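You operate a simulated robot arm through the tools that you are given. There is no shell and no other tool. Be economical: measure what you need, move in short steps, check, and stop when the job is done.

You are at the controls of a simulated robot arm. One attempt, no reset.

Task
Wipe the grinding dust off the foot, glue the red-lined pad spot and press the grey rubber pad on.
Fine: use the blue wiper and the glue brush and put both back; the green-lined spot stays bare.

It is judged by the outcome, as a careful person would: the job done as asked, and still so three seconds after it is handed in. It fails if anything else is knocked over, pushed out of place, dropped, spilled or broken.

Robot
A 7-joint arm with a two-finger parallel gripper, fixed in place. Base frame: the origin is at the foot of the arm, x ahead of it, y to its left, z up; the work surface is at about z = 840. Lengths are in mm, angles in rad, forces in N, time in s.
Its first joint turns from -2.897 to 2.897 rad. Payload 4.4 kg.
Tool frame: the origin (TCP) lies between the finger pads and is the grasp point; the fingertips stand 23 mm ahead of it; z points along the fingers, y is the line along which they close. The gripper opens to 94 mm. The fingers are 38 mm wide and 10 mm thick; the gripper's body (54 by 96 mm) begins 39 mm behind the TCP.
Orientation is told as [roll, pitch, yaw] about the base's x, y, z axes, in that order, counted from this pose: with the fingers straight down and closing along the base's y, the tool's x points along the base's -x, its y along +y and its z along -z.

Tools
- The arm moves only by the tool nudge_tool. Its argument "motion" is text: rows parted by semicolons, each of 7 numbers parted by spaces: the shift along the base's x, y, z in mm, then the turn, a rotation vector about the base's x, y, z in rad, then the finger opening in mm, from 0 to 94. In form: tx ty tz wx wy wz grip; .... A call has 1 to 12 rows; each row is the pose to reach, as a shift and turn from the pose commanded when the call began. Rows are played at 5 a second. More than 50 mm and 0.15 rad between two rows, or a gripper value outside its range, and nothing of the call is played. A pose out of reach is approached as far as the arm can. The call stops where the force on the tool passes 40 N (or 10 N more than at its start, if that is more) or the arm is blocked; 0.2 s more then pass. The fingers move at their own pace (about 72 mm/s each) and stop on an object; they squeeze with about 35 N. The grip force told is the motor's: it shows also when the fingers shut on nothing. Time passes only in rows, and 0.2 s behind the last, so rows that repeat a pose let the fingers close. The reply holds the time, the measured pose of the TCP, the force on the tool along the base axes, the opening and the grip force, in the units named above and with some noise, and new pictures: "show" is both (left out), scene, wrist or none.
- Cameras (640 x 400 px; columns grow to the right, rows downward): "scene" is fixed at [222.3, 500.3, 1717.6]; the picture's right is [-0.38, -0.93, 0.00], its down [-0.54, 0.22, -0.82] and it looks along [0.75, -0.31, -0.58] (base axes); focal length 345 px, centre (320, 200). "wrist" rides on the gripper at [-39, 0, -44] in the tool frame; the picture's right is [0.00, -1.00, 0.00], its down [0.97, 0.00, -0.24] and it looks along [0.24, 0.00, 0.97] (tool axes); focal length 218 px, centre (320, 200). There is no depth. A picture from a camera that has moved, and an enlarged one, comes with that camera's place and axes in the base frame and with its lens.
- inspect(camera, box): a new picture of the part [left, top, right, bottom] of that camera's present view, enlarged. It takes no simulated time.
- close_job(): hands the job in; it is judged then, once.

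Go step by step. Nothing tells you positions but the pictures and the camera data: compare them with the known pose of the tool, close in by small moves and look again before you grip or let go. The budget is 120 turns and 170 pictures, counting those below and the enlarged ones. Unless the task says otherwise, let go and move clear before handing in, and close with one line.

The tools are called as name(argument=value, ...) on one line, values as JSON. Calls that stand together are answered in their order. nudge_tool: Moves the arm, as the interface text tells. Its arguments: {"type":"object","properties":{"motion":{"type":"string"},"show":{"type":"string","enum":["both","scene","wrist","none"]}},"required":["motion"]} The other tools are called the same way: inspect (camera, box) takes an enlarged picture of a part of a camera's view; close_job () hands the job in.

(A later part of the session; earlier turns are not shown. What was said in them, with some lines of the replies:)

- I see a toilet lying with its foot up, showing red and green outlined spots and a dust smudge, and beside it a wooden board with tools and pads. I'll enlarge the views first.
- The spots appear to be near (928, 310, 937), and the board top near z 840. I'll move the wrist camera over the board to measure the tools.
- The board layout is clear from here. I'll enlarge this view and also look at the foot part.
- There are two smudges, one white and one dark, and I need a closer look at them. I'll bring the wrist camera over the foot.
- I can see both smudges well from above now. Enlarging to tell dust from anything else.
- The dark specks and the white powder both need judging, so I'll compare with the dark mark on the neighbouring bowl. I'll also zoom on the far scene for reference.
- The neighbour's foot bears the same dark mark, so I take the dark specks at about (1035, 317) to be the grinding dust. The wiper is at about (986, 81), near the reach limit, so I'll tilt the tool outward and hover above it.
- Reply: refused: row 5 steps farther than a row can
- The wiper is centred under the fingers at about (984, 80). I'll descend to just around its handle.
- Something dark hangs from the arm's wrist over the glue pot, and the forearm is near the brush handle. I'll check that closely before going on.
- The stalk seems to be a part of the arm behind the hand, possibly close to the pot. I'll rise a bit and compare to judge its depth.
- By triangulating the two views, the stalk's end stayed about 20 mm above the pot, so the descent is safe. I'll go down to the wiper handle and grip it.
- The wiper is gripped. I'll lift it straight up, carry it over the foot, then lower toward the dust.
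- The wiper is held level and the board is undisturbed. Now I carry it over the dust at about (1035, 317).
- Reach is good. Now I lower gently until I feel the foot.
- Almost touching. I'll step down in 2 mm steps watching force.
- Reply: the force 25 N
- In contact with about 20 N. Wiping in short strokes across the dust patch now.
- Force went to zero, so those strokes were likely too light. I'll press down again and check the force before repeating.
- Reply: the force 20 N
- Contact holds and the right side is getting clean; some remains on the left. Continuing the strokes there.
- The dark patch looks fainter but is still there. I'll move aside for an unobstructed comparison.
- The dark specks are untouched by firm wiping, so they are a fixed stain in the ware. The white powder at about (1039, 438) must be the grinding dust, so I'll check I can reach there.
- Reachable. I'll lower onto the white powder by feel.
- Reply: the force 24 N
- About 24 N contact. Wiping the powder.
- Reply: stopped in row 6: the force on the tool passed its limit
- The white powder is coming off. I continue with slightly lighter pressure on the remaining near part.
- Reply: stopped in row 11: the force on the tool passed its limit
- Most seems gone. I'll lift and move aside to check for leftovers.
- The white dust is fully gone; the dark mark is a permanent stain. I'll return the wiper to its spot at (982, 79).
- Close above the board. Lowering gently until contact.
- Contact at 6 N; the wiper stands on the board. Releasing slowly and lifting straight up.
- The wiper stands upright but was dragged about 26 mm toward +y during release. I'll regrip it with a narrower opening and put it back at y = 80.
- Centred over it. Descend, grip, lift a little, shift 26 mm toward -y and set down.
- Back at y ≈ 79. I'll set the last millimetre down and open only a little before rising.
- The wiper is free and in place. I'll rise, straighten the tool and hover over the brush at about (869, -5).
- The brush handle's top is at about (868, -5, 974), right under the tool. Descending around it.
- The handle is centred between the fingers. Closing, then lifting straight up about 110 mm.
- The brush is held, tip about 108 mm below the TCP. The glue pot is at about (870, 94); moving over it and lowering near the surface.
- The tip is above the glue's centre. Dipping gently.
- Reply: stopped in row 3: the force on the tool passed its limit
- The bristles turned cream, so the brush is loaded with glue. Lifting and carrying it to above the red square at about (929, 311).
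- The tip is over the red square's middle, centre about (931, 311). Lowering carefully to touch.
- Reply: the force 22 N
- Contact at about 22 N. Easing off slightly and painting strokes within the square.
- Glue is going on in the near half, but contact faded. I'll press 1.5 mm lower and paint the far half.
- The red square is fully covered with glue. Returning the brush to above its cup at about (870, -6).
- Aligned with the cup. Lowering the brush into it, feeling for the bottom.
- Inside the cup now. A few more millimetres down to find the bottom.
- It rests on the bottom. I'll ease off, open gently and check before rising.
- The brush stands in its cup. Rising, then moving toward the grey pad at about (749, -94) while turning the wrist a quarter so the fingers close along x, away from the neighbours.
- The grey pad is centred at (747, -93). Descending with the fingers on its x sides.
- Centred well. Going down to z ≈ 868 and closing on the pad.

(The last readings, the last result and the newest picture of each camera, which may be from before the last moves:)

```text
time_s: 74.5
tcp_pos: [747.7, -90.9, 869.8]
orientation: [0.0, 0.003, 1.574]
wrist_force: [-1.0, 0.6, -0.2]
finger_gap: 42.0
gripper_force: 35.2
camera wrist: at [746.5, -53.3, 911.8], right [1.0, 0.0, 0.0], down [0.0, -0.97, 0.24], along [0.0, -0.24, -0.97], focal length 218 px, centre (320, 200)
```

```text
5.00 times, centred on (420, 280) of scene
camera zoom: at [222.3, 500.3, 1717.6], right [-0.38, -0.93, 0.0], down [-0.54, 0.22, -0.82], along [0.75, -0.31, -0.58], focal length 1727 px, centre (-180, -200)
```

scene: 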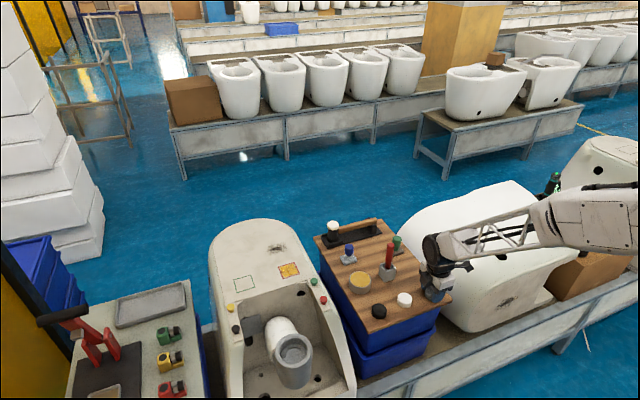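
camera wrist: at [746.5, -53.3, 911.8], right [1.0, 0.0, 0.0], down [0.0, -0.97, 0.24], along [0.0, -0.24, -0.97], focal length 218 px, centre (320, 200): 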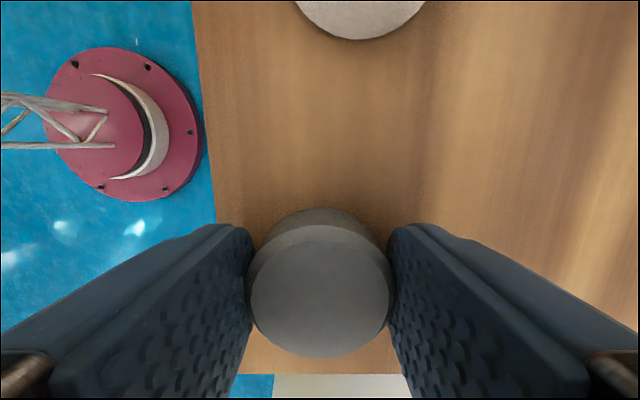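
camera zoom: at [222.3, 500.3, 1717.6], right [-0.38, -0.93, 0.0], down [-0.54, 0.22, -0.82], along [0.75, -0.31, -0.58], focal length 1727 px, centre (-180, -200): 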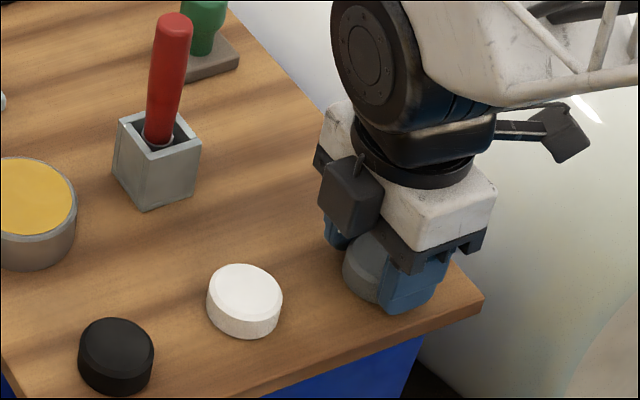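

The pad is gripped (42 mm). Lifting high, then carrying it over the glued red square.

nudge_tool(motion="0 0 30 0 0 0 34; 0 0 75 0 0 0 34; 0 0 120 0 0 0 34; 0 0 165 0 0 0 34; 0 0 210 0 0 0 34; 0 0 210 0 0 0 34", show="none")

nudge_tool(motion="18 40 0 0 0 0 34; 36 80 0 0 0 0 34; 55 121 0 0 0 0 34; 73 161 0 0 0 0 34; 91 201 0 0 0 0 34; 110 241 0 0 0 0 34; 128 281 0 0 0 0 34; 146 322 0 0 0 0 34; 165 362 0 0 0 0 34; 183 402 0 0 0 0 34; 183 402 -40 0 0 0 34; 183 402 -40 0 0 0 34")

inspect(camera="scene", box=[240, 210, 340, 300])

```text
time_s: 76.0
tcp_pos: [746.6, -91.8, 1080.5]
orientation: [-0.001, 0.003, 1.575]
wrist_force: [-0.7, 0.0, -0.8]
finger_gap: 41.9
gripper_force: 34.9
```

```text
time_s: 78.5
tcp_pos: [930.8, 312.5, 1041.3]
orientation: [0.0, 0.002, 1.573]
wrist_force: [-0.2, 0.2, 0.0]
finger_gap: 41.8
gripper_force: 34.8
camera wrist: at [930.0, 351.1, 1083.5], right [1.0, 0.0, 0.0], down [0.0, -0.97, 0.24], along [0.0, -0.24, -0.97], focal length 218 px, centre (320, 200)
```

scene: 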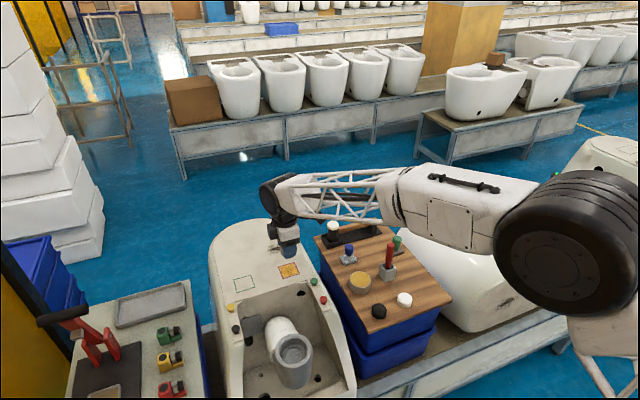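
wrist: 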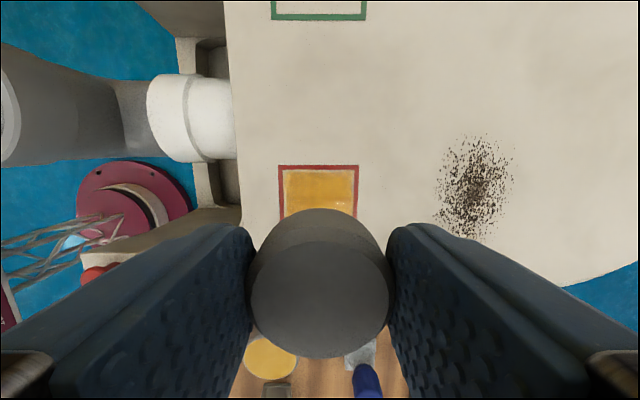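

```text
4.44 times, centred on (290, 255) of scene
camera zoom: at [222.3, 500.3, 1717.6], right [-0.38, -0.93, 0.0], down [-0.54, 0.22, -0.82], along [0.75, -0.31, -0.58], focal length 1535 px, centre (453, -44)
```

zoom: 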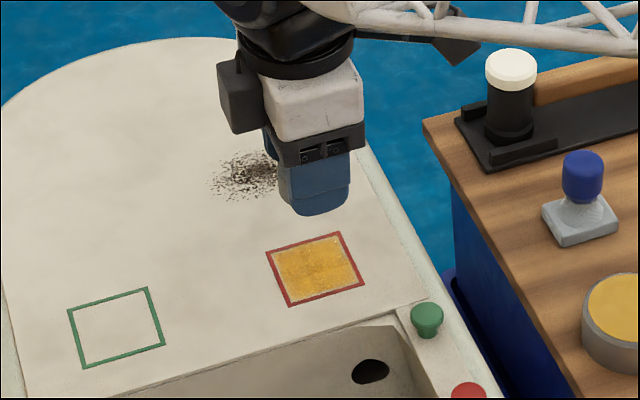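

Aligned within about 1 mm of the square's centre (930, 312). Lowering to just above.

nudge_tool(motion="-1 0 -35 0 0 0 34; -1 0 -55 0 0 0 34; -1 0 -66 0 0 0 34; -1 0 -66 0 0 0 34")

inspect(camera="scene", box=[250, 230, 330, 300])

```text
time_s: 79.5
tcp_pos: [930.2, 311.4, 974.7]
orientation: [0.001, 0.001, 1.574]
wrist_force: [-0.5, -0.3, -0.8]
finger_gap: 41.9
gripper_force: 35.1
camera wrist: at [928.7, 350.0, 1015.6], right [1.0, 0.0, 0.0], down [0.0, -0.97, 0.24], along [0.0, -0.24, -0.97], focal length 218 px, centre (320, 200)
```

scene: 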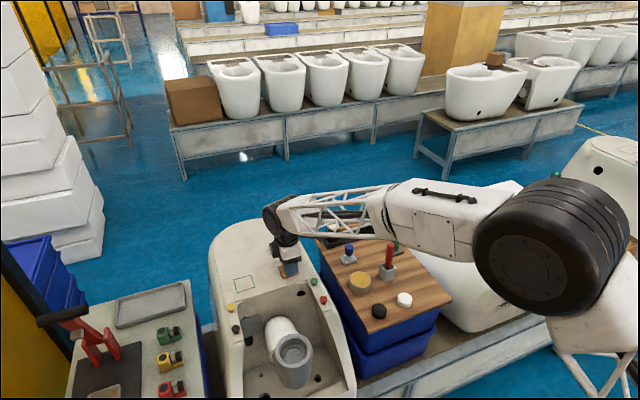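
wrist: 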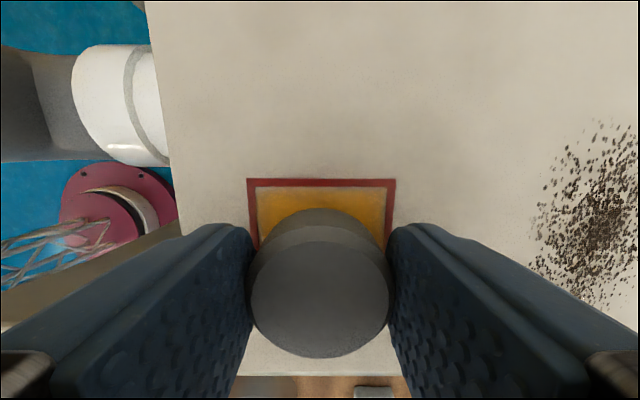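

```text
5.71 times, centred on (290, 265) of scene
camera zoom: at [222.3, 500.3, 1717.6], right [-0.38, -0.93, 0.0], down [-0.54, 0.22, -0.82], along [0.75, -0.31, -0.58], focal length 1973 px, centre (491, -171)
```

zoom: 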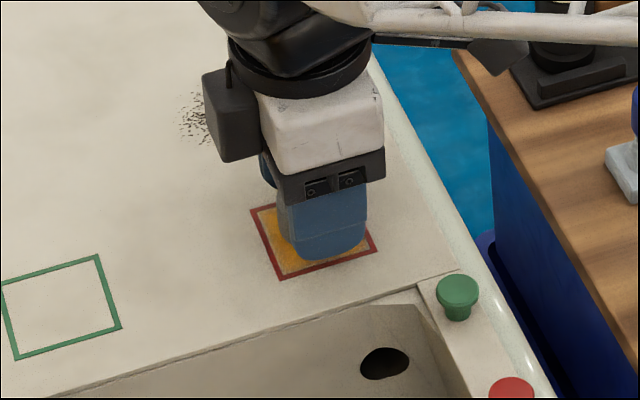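

Well centred. Now pressing the pad down by small steps.

nudge_tool(motion="-0.5 0 -3 0 0 0 34; -0.5 0 -5 0 0 0 34; -0.5 0 -6.5 0 0 0 34; -0.5 0 -6.5 0 0 0 34", show="none")

```text
time_s: 80.5
tcp_pos: [929.3, 311.6, 967.1]
orientation: [0.001, 0.002, 1.574]
wrist_force: [-3.5, -0.7, 6.9]
finger_gap: 41.5
gripper_force: 34.8
```

nudge_tool(motion="0 0 -1.5 0 0 0 34; 0 0 -2 0 0 0 34; 0 0 -2 0 0 0 34; 0 0 -2 0 0 0 34; 0 0 -2 0 0 0 34", show="none")

```text
time_s: 81.8
tcp_pos: [929.1, 311.4, 967.6]
orientation: [-0.002, 0.0, 1.574]
wrist_force: [3.6, 0.0, 40.4]
finger_gap: 41.8
gripper_force: 35.3
```

Pressed at about 40 N. Easing the load, opening the fingers evenly and rising a little to check.

nudge_tool(motion="0 0 0 0 0 0 34; 0 0 1.5 0 0 0 34; 0 0 1.5 0 0 0 44; 0 0 1.5 0 0 0 54; 0 0 1.5 0 0 0 66; 0 0 1.5 0 0 0 66; 0 0 40 0 0 0 66; 0 0 80 0 0 0 66; 0 0 80 0 0 0 66")

inspect(camera="scene", box=[250, 230, 330, 300])

```text
time_s: 83.8
tcp_pos: [930.5, 311.2, 1044.2]
orientation: [0.0, 0.002, 1.574]
wrist_force: [-0.5, -0.5, 1.3]
finger_gap: 65.8
gripper_force: 0.0
camera wrist: at [928.6, 349.6, 1087.8], right [1.0, 0.0, 0.0], down [0.0, -0.97, 0.24], along [0.0, -0.24, -0.97], focal length 218 px, centre (320, 200)
```

scene: 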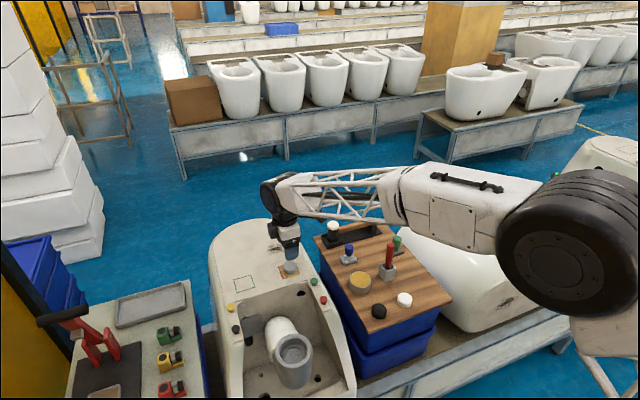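
wrist: 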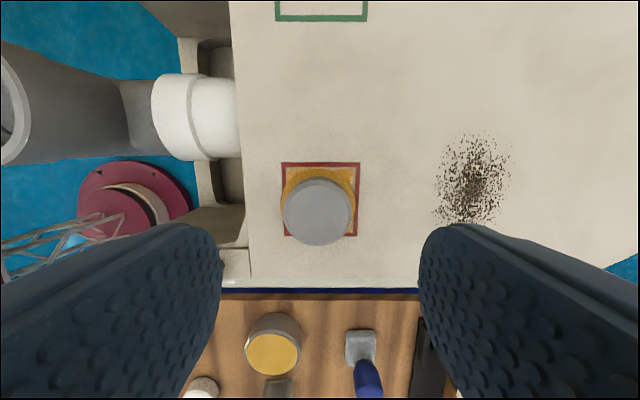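

```text
5.71 times, centred on (290, 265) of scene
camera zoom: at [222.3, 500.3, 1717.6], right [-0.38, -0.93, 0.0], down [-0.54, 0.22, -0.82], along [0.75, -0.31, -0.58], focal length 1973 px, centre (491, -171)
```

zoom: 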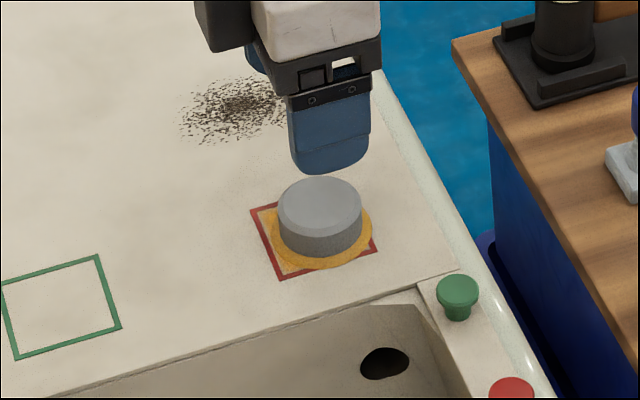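

The pad sits in the red square with glue squeezed out around it. I'll move clear and check the whole scene.

nudge_tool(motion="0 0 45 0 0 0 66; 0 -20 85 0 0 0 66; -10 -60 110 0 0 0 66; -20 -100 130 0 0 0 66; -40 -140 140 0 0 0 66; -60 -180 150 0 0 0 66; -80 -220 150 0 0 0 66; -110 -255 150 0 0 0 66; -140 -290 150 0 0 0 66; -140 -330 150 0 0 0 66; -140 -370 150 0 0 0 66; -140 -370 150 0 0 0 66")

inspect(camera="scene", box=[205, 210, 335, 310])

inspect(camera="scene", box=[310, 210, 450, 330])

```text
time_s: 86.3
tcp_pos: [790.6, -59.9, 1193.9]
orientation: [0.001, 0.001, 1.574]
wrist_force: [0.2, 0.2, 0.6]
finger_gap: 65.9
gripper_force: 0.1
camera wrist: at [789.2, -20.8, 1236.1], right [1.0, 0.0, 0.0], down [0.0, -0.97, 0.24], along [0.0, -0.24, -0.97], focal length 218 px, centre (320, 200)
```

scene: 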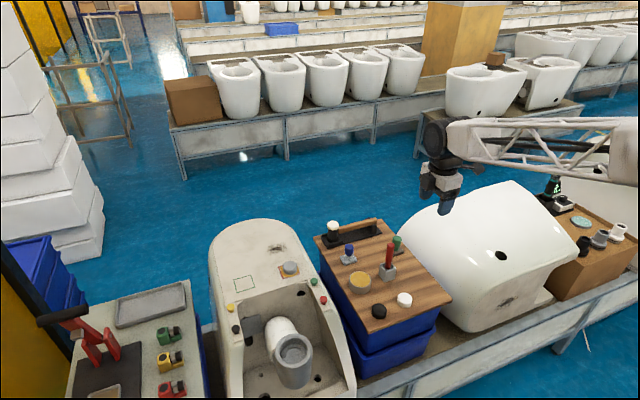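
wrist: 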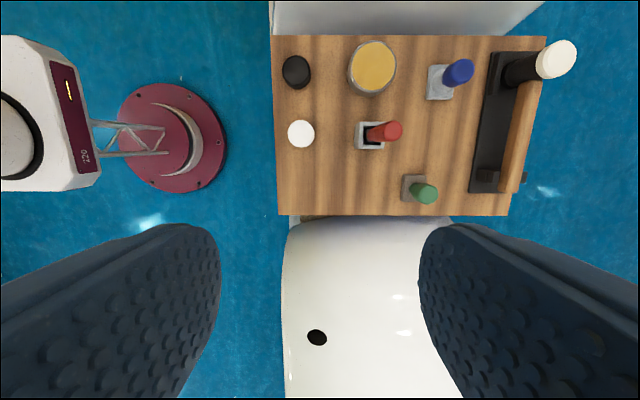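

```text
4.00 times, centred on (270, 260) of scene
camera zoom: at [222.3, 500.3, 1717.6], right [-0.38, -0.93, 0.0], down [-0.54, 0.22, -0.82], along [0.75, -0.31, -0.58], focal length 1381 px, centre (520, -40)
```

zoom: 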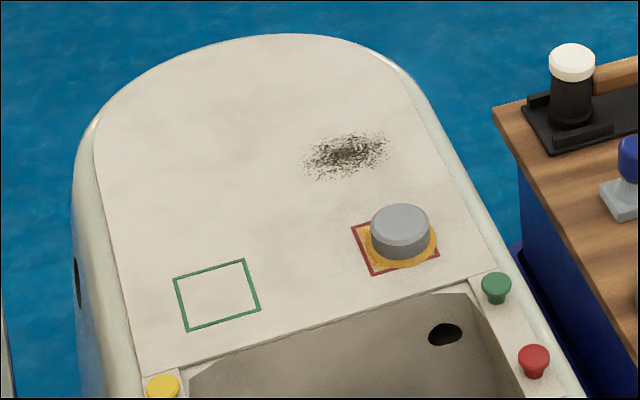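

```text
3.33 times, centred on (380, 270) of scene
camera zoom: at [222.3, 500.3, 1717.6], right [-0.38, -0.93, 0.0], down [-0.54, 0.22, -0.82], along [0.75, -0.31, -0.58], focal length 1151 px, centre (120, -33)
```

zoom: 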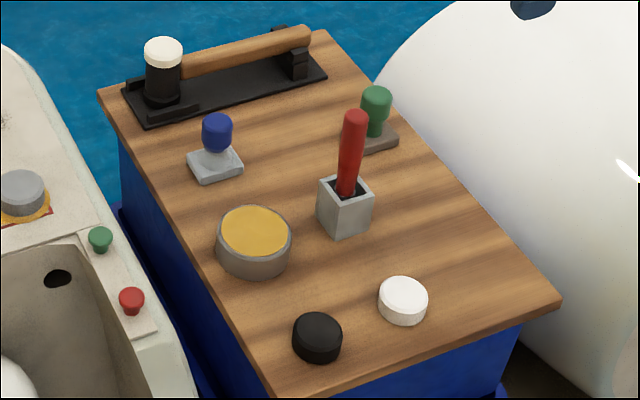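

The white dust is gone, the grey pad is stuck in the red square, the green square is bare, and the wiper and brush are back in place. Handing in.

close_job()

```text
The job is handed in.
```

I wiped the grinding dust off, glued the red-lined spot and pressed the grey pad onto it. The wiper and brush are back in place, and the green-lined spot is bare. One dark speckled patch remains on the foot: it didn't change under firm wiping, so I took it for a stain rather than dust.
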